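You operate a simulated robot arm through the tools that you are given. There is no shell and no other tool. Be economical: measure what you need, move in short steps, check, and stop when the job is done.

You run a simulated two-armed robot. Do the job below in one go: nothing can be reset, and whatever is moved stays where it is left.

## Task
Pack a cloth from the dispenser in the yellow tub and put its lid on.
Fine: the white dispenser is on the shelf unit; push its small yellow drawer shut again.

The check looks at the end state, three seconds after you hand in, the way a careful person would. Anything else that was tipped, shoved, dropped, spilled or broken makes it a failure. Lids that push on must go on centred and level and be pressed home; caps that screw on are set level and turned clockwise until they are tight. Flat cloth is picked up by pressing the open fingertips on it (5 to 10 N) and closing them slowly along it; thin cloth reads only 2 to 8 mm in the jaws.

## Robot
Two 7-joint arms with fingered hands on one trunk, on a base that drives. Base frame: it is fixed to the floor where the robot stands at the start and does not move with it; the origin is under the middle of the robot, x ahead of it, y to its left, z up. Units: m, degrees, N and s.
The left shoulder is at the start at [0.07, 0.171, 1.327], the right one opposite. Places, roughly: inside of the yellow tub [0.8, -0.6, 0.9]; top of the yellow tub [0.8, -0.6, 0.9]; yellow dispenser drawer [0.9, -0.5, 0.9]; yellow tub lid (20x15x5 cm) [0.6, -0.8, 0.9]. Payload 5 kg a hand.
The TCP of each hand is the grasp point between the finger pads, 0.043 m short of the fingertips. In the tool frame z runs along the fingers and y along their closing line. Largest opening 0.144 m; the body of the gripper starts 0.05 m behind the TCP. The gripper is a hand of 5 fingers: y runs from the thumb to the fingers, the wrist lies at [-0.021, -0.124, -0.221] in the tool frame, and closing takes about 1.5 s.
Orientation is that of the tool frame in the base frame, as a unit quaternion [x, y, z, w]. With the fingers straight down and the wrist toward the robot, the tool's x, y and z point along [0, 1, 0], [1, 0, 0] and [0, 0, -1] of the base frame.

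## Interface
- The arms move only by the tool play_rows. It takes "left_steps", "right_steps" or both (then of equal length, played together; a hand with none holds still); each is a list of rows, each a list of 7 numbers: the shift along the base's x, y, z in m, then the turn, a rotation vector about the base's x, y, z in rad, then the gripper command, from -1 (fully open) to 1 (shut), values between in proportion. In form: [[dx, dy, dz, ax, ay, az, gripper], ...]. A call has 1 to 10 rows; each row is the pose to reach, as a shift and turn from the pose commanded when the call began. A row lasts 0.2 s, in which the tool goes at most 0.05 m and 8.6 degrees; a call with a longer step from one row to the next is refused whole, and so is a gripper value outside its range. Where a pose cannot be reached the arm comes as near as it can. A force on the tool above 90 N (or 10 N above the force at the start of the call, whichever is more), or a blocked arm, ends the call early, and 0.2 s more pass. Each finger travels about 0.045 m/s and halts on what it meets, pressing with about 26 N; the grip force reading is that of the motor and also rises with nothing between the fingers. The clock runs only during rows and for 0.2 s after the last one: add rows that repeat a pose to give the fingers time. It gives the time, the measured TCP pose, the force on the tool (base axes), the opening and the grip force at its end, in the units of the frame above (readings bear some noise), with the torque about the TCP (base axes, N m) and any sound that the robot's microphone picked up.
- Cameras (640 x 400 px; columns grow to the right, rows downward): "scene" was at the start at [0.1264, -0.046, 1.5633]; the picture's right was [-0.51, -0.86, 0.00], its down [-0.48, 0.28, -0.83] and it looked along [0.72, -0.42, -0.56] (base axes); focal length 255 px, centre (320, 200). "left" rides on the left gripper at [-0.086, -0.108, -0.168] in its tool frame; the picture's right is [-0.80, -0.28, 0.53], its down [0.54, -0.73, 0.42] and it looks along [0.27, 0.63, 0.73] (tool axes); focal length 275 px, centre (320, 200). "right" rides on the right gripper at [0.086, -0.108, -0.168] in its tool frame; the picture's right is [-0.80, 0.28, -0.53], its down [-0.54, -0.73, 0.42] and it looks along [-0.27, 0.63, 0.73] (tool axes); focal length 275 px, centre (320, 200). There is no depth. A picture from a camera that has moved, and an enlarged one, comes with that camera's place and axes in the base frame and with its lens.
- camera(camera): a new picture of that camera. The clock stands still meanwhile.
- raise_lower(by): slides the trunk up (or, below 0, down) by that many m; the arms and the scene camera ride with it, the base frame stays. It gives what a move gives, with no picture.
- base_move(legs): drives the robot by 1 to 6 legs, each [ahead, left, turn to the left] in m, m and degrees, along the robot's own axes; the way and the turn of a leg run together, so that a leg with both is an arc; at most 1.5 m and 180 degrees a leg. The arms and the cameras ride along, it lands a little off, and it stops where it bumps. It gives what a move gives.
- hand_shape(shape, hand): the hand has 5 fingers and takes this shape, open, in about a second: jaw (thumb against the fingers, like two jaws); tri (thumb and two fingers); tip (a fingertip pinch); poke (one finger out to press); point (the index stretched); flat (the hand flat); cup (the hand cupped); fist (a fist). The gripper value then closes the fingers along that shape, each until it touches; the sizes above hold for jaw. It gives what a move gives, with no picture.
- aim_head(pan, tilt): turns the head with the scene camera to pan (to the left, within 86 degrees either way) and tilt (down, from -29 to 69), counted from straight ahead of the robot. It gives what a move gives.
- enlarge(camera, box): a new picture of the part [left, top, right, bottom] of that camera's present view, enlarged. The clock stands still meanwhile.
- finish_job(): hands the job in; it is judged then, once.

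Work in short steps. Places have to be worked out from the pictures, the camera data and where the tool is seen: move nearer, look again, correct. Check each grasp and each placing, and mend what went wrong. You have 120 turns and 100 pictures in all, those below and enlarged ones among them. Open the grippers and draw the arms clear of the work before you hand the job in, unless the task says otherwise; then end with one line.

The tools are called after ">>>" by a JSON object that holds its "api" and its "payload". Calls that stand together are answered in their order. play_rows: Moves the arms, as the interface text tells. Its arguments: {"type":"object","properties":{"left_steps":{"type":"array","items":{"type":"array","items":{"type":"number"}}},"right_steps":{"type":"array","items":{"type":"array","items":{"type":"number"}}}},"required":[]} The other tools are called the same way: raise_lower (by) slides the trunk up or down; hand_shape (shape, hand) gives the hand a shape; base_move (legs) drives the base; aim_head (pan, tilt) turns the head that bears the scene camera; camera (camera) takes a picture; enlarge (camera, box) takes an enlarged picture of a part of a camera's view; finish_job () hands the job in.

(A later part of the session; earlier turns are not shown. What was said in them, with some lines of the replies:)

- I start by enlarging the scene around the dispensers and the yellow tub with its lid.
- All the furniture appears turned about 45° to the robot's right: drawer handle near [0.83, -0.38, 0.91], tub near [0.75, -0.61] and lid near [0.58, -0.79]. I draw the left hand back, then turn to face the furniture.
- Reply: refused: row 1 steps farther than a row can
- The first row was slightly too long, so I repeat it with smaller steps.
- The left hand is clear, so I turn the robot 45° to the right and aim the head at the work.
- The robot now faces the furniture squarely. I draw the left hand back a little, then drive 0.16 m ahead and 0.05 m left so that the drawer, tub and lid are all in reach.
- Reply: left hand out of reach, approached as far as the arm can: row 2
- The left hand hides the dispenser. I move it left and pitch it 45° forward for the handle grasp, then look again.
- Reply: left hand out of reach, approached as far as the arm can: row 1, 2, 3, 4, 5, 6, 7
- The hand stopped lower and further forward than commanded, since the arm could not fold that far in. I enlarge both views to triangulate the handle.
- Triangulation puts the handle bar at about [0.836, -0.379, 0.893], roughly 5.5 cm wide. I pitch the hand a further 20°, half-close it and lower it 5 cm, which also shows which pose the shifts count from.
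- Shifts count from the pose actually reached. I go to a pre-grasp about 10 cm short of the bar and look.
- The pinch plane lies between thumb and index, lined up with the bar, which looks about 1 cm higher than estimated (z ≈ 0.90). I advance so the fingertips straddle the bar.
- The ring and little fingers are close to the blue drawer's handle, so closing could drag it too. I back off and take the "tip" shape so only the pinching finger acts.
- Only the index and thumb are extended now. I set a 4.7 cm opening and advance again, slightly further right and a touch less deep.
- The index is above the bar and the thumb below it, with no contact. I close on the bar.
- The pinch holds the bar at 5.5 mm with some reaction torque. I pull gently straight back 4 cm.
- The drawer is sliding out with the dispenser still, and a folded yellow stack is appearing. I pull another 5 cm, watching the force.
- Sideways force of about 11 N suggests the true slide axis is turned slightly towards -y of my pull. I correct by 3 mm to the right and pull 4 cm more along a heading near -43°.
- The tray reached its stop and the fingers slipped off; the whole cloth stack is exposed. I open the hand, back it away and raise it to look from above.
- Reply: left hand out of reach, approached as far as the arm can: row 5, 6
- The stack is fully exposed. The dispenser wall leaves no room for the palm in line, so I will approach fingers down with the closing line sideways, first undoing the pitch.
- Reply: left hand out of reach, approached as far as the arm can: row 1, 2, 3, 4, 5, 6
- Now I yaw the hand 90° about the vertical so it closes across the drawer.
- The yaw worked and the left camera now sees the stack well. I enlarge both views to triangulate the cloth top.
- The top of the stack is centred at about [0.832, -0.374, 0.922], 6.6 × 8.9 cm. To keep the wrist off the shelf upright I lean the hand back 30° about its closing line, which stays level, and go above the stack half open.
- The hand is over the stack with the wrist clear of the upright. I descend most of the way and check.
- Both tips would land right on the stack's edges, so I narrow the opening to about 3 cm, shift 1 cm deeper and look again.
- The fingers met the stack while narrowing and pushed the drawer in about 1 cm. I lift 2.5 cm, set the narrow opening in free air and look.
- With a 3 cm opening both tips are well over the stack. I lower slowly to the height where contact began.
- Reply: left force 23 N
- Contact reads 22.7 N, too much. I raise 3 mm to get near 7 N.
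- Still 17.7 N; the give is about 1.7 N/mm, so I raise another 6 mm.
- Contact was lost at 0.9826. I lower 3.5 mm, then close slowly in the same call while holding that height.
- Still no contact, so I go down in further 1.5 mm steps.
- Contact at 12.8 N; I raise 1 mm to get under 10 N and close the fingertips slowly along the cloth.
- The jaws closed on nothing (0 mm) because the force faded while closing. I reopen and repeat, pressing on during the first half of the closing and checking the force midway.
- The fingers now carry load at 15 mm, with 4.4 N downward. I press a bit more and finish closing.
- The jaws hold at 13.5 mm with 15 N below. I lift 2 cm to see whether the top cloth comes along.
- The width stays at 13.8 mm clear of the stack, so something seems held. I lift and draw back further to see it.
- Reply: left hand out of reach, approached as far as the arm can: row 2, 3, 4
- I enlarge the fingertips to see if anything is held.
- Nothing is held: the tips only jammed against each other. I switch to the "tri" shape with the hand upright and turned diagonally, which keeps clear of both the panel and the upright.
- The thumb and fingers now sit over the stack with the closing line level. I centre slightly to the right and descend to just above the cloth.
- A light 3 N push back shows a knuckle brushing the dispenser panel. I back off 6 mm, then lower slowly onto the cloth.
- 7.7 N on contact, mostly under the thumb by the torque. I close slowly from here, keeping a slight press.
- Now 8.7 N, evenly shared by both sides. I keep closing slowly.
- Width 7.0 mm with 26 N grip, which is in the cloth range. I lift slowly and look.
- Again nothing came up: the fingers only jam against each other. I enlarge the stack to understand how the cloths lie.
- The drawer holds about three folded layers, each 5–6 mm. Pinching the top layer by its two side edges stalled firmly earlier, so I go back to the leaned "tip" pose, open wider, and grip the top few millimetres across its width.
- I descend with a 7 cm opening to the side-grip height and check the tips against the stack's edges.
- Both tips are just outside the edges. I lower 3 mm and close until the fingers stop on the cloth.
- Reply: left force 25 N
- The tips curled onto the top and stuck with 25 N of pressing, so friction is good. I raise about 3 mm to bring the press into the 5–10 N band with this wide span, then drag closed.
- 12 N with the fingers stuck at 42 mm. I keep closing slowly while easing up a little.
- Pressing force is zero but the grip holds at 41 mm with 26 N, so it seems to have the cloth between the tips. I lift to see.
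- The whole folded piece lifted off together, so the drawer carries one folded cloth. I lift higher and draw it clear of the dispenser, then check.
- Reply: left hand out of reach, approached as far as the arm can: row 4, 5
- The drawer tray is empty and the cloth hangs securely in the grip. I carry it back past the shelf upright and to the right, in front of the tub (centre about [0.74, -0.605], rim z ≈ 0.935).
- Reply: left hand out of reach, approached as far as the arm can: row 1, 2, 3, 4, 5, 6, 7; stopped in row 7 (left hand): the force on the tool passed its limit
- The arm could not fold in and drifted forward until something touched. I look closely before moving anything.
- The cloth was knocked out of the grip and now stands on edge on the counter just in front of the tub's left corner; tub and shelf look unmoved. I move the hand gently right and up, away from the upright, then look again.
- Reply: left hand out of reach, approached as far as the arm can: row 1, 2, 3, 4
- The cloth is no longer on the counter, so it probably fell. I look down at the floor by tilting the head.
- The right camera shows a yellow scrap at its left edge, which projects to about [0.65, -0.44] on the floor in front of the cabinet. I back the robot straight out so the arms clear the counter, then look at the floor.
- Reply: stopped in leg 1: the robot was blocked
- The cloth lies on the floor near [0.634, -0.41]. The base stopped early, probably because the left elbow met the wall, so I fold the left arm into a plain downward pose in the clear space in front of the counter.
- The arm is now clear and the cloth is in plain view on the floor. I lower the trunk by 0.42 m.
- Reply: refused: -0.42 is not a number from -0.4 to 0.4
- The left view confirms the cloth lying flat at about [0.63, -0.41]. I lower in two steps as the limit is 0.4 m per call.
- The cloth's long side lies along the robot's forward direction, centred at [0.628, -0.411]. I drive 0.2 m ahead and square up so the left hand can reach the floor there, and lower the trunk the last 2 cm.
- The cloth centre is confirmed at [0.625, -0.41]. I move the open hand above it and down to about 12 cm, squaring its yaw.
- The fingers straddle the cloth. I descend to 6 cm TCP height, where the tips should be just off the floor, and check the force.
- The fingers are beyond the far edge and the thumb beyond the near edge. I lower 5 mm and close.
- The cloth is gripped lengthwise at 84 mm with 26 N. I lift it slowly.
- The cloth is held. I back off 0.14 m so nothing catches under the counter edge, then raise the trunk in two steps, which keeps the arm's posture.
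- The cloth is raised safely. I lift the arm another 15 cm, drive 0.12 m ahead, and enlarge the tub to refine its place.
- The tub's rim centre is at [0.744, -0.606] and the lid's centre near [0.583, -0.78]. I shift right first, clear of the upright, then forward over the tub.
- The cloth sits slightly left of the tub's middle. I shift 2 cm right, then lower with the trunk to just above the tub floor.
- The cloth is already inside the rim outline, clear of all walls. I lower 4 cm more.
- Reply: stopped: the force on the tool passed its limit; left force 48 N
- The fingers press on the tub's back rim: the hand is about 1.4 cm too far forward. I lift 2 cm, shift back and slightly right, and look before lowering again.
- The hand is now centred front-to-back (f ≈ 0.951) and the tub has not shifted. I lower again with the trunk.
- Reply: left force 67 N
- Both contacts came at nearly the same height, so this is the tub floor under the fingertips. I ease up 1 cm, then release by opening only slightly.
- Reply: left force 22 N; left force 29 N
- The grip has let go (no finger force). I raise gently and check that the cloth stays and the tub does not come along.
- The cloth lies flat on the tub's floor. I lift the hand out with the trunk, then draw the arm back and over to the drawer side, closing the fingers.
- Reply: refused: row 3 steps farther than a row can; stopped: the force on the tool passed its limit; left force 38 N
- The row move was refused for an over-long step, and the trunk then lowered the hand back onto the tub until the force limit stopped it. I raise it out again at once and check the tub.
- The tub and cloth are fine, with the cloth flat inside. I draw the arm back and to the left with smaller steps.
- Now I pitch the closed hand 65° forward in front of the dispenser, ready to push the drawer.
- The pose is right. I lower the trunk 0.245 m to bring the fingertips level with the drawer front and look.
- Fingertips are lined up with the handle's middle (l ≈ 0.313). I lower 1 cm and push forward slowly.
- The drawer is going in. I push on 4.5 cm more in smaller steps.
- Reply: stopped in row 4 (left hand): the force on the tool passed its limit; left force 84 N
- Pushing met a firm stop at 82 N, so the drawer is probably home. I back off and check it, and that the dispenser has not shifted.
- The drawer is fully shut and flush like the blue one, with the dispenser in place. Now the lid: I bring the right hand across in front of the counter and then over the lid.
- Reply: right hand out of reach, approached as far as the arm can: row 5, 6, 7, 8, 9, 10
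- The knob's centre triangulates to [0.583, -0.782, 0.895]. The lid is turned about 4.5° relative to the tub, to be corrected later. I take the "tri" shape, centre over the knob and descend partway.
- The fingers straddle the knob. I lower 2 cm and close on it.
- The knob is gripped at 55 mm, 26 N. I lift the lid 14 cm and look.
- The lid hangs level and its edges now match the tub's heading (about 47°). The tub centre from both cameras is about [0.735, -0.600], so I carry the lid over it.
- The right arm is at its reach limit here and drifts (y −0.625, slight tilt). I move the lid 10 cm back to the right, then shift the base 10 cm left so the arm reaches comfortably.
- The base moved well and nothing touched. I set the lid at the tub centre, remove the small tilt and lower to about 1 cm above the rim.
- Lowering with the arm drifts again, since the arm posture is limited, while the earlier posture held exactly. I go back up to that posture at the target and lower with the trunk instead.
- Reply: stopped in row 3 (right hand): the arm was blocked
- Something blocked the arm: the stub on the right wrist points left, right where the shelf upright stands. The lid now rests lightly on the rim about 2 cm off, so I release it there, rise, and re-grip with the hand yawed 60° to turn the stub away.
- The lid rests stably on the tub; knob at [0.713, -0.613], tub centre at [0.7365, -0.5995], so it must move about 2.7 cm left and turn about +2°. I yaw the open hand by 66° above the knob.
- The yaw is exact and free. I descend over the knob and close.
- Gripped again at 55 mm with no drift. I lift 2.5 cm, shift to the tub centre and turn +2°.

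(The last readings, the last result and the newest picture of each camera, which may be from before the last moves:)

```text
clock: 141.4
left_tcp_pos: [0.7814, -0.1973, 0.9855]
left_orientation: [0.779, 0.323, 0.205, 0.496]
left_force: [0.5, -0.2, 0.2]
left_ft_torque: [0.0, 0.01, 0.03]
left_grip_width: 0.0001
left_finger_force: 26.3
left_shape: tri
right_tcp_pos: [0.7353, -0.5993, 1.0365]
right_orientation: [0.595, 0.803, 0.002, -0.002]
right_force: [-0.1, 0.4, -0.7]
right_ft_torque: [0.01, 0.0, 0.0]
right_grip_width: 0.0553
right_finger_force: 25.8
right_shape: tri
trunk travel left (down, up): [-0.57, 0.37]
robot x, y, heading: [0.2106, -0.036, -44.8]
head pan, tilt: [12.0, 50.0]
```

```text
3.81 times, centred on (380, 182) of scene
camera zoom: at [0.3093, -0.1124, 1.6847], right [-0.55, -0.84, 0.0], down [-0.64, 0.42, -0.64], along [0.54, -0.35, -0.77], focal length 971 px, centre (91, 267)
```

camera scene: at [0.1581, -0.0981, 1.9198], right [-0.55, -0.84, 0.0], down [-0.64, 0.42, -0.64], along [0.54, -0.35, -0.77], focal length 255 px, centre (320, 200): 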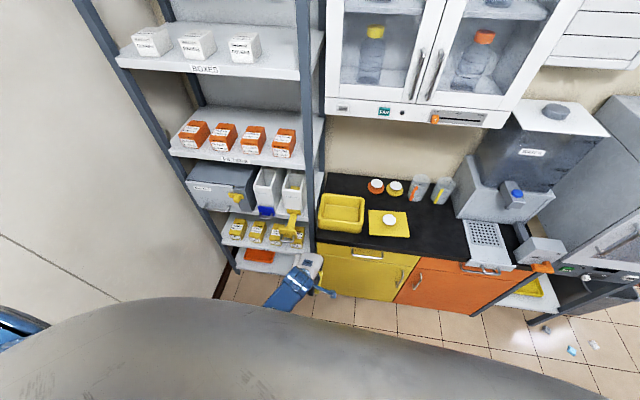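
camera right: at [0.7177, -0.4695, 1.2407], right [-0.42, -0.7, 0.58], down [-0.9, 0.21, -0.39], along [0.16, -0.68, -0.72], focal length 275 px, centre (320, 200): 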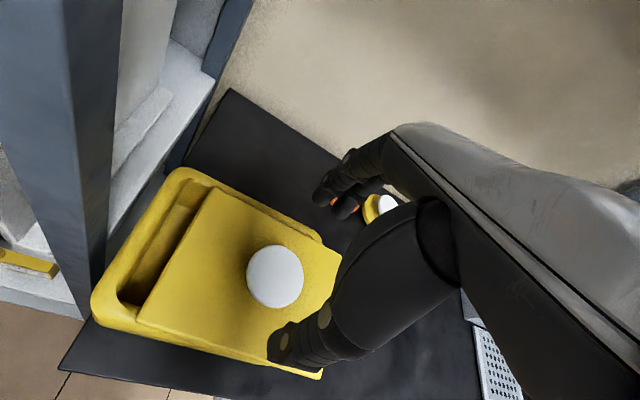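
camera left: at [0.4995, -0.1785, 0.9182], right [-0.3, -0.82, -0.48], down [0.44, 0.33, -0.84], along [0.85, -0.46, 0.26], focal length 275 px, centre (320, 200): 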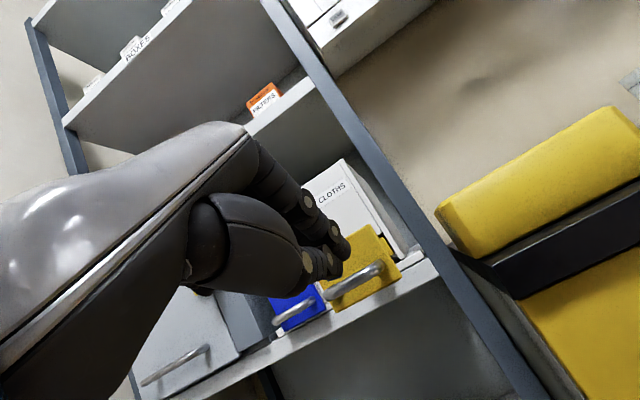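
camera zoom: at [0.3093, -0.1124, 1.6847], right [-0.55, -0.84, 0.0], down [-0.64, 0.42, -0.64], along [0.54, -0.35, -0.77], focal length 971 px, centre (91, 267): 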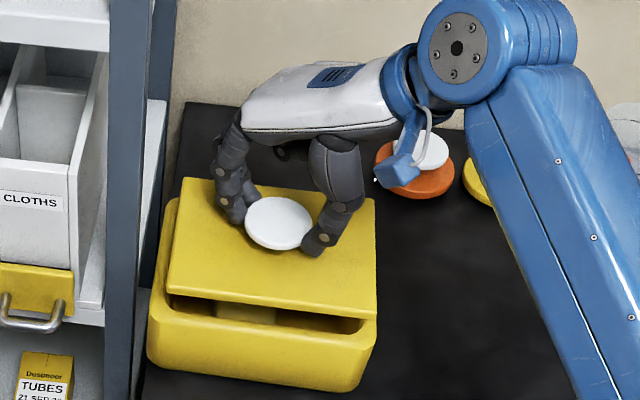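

The lid is level and looks centred within a few millimetres, perhaps 4 mm too far right and back. I shift it by that and lower until it touches.

>>> {"api": "play_rows", "payload": {"right_steps": [[0.0, 0.005, 0, 0, 0, 0, 0.6], [0.0, 0.005, -0.008, 0, 0, 0, 0.6], [0.0, 0.005, -0.016, 0, 0, 0, 0.6], [0.0, 0.005, -0.022, 0, 0, 0, 0.6], [0.0, 0.005, -0.022, 0, 0, 0, 0.6]]}}

>>> {"api": "enlarge", "payload": {"camera": "scene", "box": [320, 150, 400, 220]}}

```text
clock: 142.6
left_tcp_pos: [0.7831, -0.1972, 0.9846]
left_orientation: [0.778, 0.324, 0.206, 0.497]
left_force: [-0.3, 0.2, -0.2]
left_ft_torque: [-0.02, 0.01, -0.03]
left_grip_width: 0.0
left_finger_force: 26.0
left_shape: tri
right_tcp_pos: [0.7356, -0.5932, 1.0139]
right_orientation: [0.595, 0.804, 0.0, -0.003]
right_force: [0.3, -0.1, -1.3]
right_ft_torque: [0.02, 0.04, 0.03]
right_grip_width: 0.0552
right_finger_force: 25.8
right_shape: tri
trunk travel left (down, up): [-0.57, 0.37]
robot x, y, heading: [0.2081, -0.0324, -44.9]
head pan, tilt: [12.0, 50.0]
```

```text
5.71 times, centred on (360, 185) of scene
camera zoom: at [0.3099, -0.1122, 1.6847], right [-0.55, -0.84, 0.0], down [-0.64, 0.42, -0.64], along [0.54, -0.35, -0.77], focal length 1456 px, centre (91, 286)
```

zoom: 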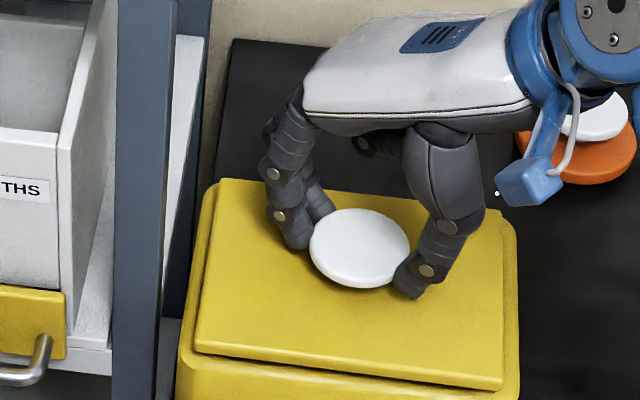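

Left and right margins are now equal (about 8 mm each); by my tub fixes the lid should go about 4–5 mm back in depth. I make that correction and lower onto the rim.

>>> {"api": "play_rows", "payload": {"right_steps": [[0.003, -0.003, 0, 0, 0, 0, 0.6], [0.003, -0.003, -0.003, 0, 0, 0, 0.6], [0.003, -0.003, -0.005, 0, 0, 0, 0.6], [0.003, -0.003, -0.005, 0, 0, 0, 0.6]]}}

```text
clock: 143.6
left_tcp_pos: [0.7831, -0.1968, 0.9844]
left_orientation: [0.779, 0.325, 0.206, 0.496]
left_force: [1.0, -0.1, 0.9]
left_ft_torque: [-0.01, 0.04, 0.01]
left_grip_width: 0.0
left_finger_force: 25.7
left_shape: tri
right_tcp_pos: [0.7407, -0.5973, 1.0091]
right_orientation: [0.596, 0.803, 0.002, -0.002]
right_force: [-0.6, 1.2, -1.5]
right_ft_torque: [0.03, -0.01, 0.0]
right_grip_width: 0.055
right_finger_force: 25.5
right_shape: tri
trunk travel left (down, up): [-0.57, 0.37]
robot x, y, heading: [0.2115, -0.0325, -45.1]
head pan, tilt: [12.0, 50.0]
```

No contact yet at 1.009, lower than where it rested off-centre, which suggests the lid is entering its seat. I lower further in small steps.

>>> {"api": "play_rows", "payload": {"right_steps": [[0, 0, -0.002, 0, 0, 0, 0.6], [0, 0, -0.004, 0, 0, 0, 0.6], [0, 0, -0.006, 0, 0, 0, 0.6], [0, 0, -0.006, 0, 0, 0, 0.6]]}}

```text
clock: 144.6
left_tcp_pos: [0.783, -0.1972, 0.9853]
left_orientation: [0.778, 0.325, 0.207, 0.496]
left_force: [0.0, -0.4, 0.2]
left_ft_torque: [0.01, -0.02, 0.0]
left_grip_width: 0.0002
left_finger_force: 25.9
left_shape: tri
right_tcp_pos: [0.7407, -0.5974, 1.0034]
right_orientation: [0.595, 0.803, 0.001, -0.003]
right_force: [0.9, -2.3, 2.1]
right_ft_torque: [-0.03, 0.02, -0.04]
right_grip_width: 0.0552
right_finger_force: 25.8
right_shape: tri
trunk travel left (down, up): [-0.57, 0.37]
robot x, y, heading: [0.2128, -0.0338, -44.7]
head pan, tilt: [12.0, 50.0]
```

Light contact begins at 1.003. I press down further in small steps to seat it.

>>> {"api": "play_rows", "payload": {"right_steps": [[0, 0, -0.003, 0, 0, 0, 0.6], [0, 0, -0.006, 0, 0, 0, 0.6], [0, 0, -0.009, 0, 0, 0, 0.6], [0, 0, -0.009, 0, 0, 0, 0.6]]}}

```text
clock: 145.6
left_tcp_pos: [0.7817, -0.1944, 0.9876]
left_orientation: [0.778, 0.325, 0.207, 0.497]
left_force: [0.6, -0.2, -0.4]
left_ft_torque: [-0.03, 0.02, 0.0]
left_grip_width: 0.0
left_finger_force: 26.4
left_shape: tri
right_tcp_pos: [0.7394, -0.5973, 1.0002]
right_orientation: [0.597, 0.802, 0.002, 0.001]
right_force: [5.1, -5.0, 36.9]
right_ft_torque: [-0.21, -0.17, -0.18]
right_grip_width: 0.0577
right_finger_force: 26.2
right_shape: tri
trunk travel left (down, up): [-0.57, 0.37]
robot x, y, heading: [0.2102, -0.0355, -45.1]
head pan, tilt: [12.0, 50.0]
```

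37 N now with the lid seated level. I release, rise, and check it in a picture before pressing it home from the top of the knob.

>>> {"api": "play_rows", "payload": {"right_steps": [[0, 0, 0.006, 0, 0, 0, 0.4], [0, 0, 0.006, 0, 0, 0, 0], [0, 0, 0.006, 0, 0, 0, -0.4], [0, 0, 0.006, 0, 0, 0, -0.6], [0, 0, 0.04, 0, 0, 0, -0.6], [0, 0, 0.075, 0, 0, 0, -0.2], [0, 0, 0.1, 0, 0, 0, 0.4], [0, 0, 0.1, 0, 0, 0, 1], [0, 0, 0.1, 0, 0, 0, 1], [0, 0, 0.1, 0, 0, 0, 1]]}}

>>> {"api": "enlarge", "payload": {"camera": "scene", "box": [310, 145, 410, 240]}}

```text
clock: 147.8
left_tcp_pos: [0.7824, -0.1961, 0.9848]
left_orientation: [0.779, 0.325, 0.206, 0.495]
left_force: [-0.3, -0.4, 0.2]
left_ft_torque: [0.02, 0.01, 0.02]
left_grip_width: 0.0
left_finger_force: 25.7
left_shape: tri
right_tcp_pos: [0.7399, -0.5967, 1.0925]
right_orientation: [0.596, 0.803, 0.001, -0.002]
right_force: [-0.1, 0.1, -0.2]
right_ft_torque: [0.0, -0.04, 0.01]
right_grip_width: 0.007
right_finger_force: 0.1
right_shape: tri
trunk travel left (down, up): [-0.57, 0.37]
robot x, y, heading: [0.2106, -0.0349, -45.2]
head pan, tilt: [12.0, 50.0]
```

```text
4.21 times, centred on (360, 192) of scene
camera zoom: at [0.3098, -0.1119, 1.6847], right [-0.55, -0.84, 0.0], down [-0.64, 0.42, -0.64], along [0.54, -0.35, -0.77], focal length 1073 px, centre (152, 232)
```

zoom: 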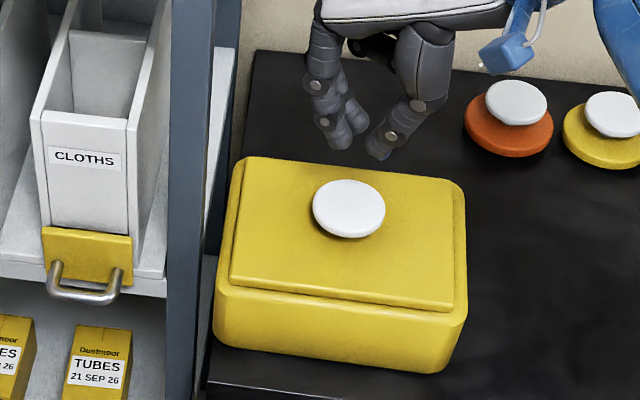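

The lid sits centred, level and parallel on the tub. Now I press it home with the closed fingertips on the middle of the knob.

>>> {"api": "play_rows", "payload": {"right_steps": [[0, 0, -0.02, 0, 0, 0, 1], [0, 0, -0.04, 0, 0, 0, 1], [0, 0, -0.055, 0, 0, 0, 1], [0, 0, -0.062, 0, 0, 0, 1], [0, 0, -0.067, 0, 0, 0, 1], [0, 0, -0.067, 0, 0, 0, 1]]}}

```text
clock: 149.2
left_tcp_pos: [0.7824, -0.196, 0.9856]
left_orientation: [0.779, 0.323, 0.205, 0.496]
left_force: [0.6, 0.1, -0.5]
left_ft_torque: [-0.04, 0.04, 0.0]
left_grip_width: 0.0
left_finger_force: 26.2
left_shape: tri
right_tcp_pos: [0.7387, -0.5976, 1.0282]
right_orientation: [0.596, 0.803, 0.001, -0.002]
right_force: [-0.5, 0.6, -0.5]
right_ft_torque: [-0.01, -0.01, 0.0]
right_grip_width: 0.0001
right_finger_force: 25.8
right_shape: tri
trunk travel left (down, up): [-0.57, 0.37]
robot x, y, heading: [0.2116, -0.0312, -44.9]
head pan, tilt: [12.0, 50.0]
```

No contact yet at 1.028, so I continue down gently.

>>> {"api": "play_rows", "payload": {"right_steps": [[0, 0, -0.004, 0, 0, 0, 1], [0, 0, -0.008, 0, 0, 0, 1], [0, 0, -0.012, 0, 0, 0, 1], [0, 0, -0.016, 0, 0, 0, 1], [0, 0, -0.016, 0, 0, 0, 1]]}}

```text
clock: 150.4
left_tcp_pos: [0.7802, -0.1945, 0.9895]
left_orientation: [0.778, 0.323, 0.206, 0.498]
left_force: [-0.2, 0.0, -0.5]
left_ft_torque: [-0.01, 0.0, 0.01]
left_grip_width: 0.0
left_finger_force: 25.9
left_shape: tri
right_tcp_pos: [0.7383, -0.5963, 1.0193]
right_orientation: [0.596, 0.803, 0.002, 0.004]
right_force: [0.1, -7.4, 56.5]
right_ft_torque: [-0.46, 0.52, 0.12]
right_grip_width: 0.0001
right_finger_force: 26.1
right_shape: tri
trunk travel left (down, up): [-0.57, 0.37]
robot x, y, heading: [0.2092, -0.0377, -44.9]
head pan, tilt: [12.0, 50.0]
```

56 N on the knob. I press a little harder, up to roughly 80 N, to make sure it is fully home.

>>> {"api": "play_rows", "payload": {"right_steps": [[0.006, 0.006, 0, 0, 0, 0, 1], [0.006, 0.006, -0.004, 0, 0, 0, 1], [0.006, 0.006, -0.006, 0, 0, 0, 1], [0.006, 0.006, -0.006, 0, 0, 0, 1]]}}

```text
clock: 151.4
left_tcp_pos: [0.7815, -0.1979, 0.9854]
left_orientation: [0.779, 0.323, 0.205, 0.497]
left_force: [0.8, -0.3, -0.6]
left_ft_torque: [-0.04, -0.02, -0.06]
left_grip_width: 0.0
left_finger_force: 25.9
left_shape: tri
right_tcp_pos: [0.7499, -0.595, 1.0201]
right_orientation: [0.597, 0.802, 0.006, 0.008]
right_force: [-13.6, 2.6, 43.0]
right_ft_torque: [0.22, 1.28, -0.01]
right_grip_width: 0.0
right_finger_force: 26.0
right_shape: tri
trunk travel left (down, up): [-0.57, 0.37]
robot x, y, heading: [0.2079, -0.0338, -44.8]
head pan, tilt: [12.0, 50.0]
stopped in row 4 (right hand): the force on the tool passed its limit (the readings are from after the stop); the commanded pose is now the measured one
```

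The force limit tripped above 90 N, so it is pressed firmly. I raise the right hand, open it and back both arms off.

>>> {"api": "play_rows", "payload": {"right_steps": [[0, 0, 0.03, 0, 0, 0, 1], [0, 0, 0.07, 0, 0, 0, 1], [0, 0, 0.11, 0, 0, 0, 0.6], [-0.03, 0.0, 0.13, 0, 0, 0, 0], [-0.06, -0.02, 0.13, 0, 0, 0, -0.5], [-0.09, -0.04, 0.13, 0, 0, 0, -1], [-0.12, -0.06, 0.13, 0, 0, 0, -1], [-0.12, -0.06, 0.13, 0, 0, 0, -1]], "left_steps": [[-0.01, 0.01, 0, 0, 0, 0, 1], [-0.02, 0.02, 0, 0, 0, 0, 0.5], [-0.03, 0.03, 0, 0, 0, 0, 0], [-0.04, 0.04, 0, 0, 0, 0, -0.5], [-0.04, 0.04, 0, 0, 0, 0, -1], [-0.04, 0.04, 0, 0, 0, 0, -1], [-0.04, 0.04, 0, 0, 0, 0, -1], [-0.04, 0.04, 0, 0, 0, 0, -1]]}}

>>> {"api": "base_move", "payload": {"legs": [[-0.12, 0, 0]]}}

>>> {"api": "enlarge", "payload": {"camera": "scene", "box": [220, 100, 460, 250]}}

```text
clock: 153.2
left_tcp_pos: [0.7425, -0.1589, 0.9852]
left_orientation: [0.779, 0.325, 0.206, 0.496]
left_force: [0.8, 0.2, -0.4]
left_ft_torque: [-0.01, -0.03, -0.04]
left_grip_width: 0.1173
left_finger_force: 0.1
left_shape: tri
right_tcp_pos: [0.6262, -0.6565, 1.1446]
right_orientation: [0.597, 0.802, 0.002, 0.003]
right_force: [0.3, 0.0, 0.0]
right_ft_torque: [0.01, 0.02, -0.03]
right_grip_width: 0.0978
right_finger_force: 0.0
right_shape: tri
trunk travel left (down, up): [-0.57, 0.37]
robot x, y, heading: [0.2092, -0.0355, -45.2]
head pan, tilt: [12.0, 50.0]
```

```text
clock: 154.4
left_tcp_pos: [0.6588, -0.075, 0.9844]
left_orientation: [0.779, 0.325, 0.207, 0.495]
left_force: [0.3, 0.7, -1.1]
left_ft_torque: [0.0, 0.01, 0.0]
left_grip_width: 0.1436
left_finger_force: 0.1
left_shape: tri
right_tcp_pos: [0.5425, -0.5726, 1.145]
right_orientation: [0.598, 0.801, 0.003, 0.004]
right_force: [1.1, 0.0, 0.2]
right_ft_torque: [0.03, 0.01, -0.01]
right_grip_width: 0.1438
right_finger_force: 0.1
right_shape: tri
trunk travel left (down, up): [-0.57, 0.37]
robot x, y, heading: [0.1255, 0.0483, -45.1]
head pan, tilt: [12.0, 50.0]
```

```text
2.67 times, centred on (340, 175) of scene
camera zoom: at [0.2265, -0.0292, 1.6845], right [-0.55, -0.84, 0.0], down [-0.64, 0.42, -0.64], along [0.54, -0.35, -0.77], focal length 679 px, centre (267, 267)
```

zoom: 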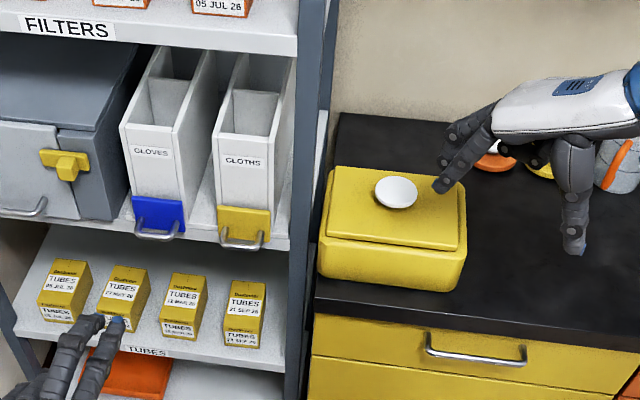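

The final view shows the drawer shut, the lid level and centred on the tub, everything else in place, and both hands open and clear. I hand in.

>>> {"api": "finish_job", "payload": {}}

```text
The job is handed in.
```

The cloth is in the yellow tub, the lid is on and pressed home, and the dispenser's yellow drawer is shut. The cloth slipped from the grip once and fell on the floor; I picked it up and packed that same one.
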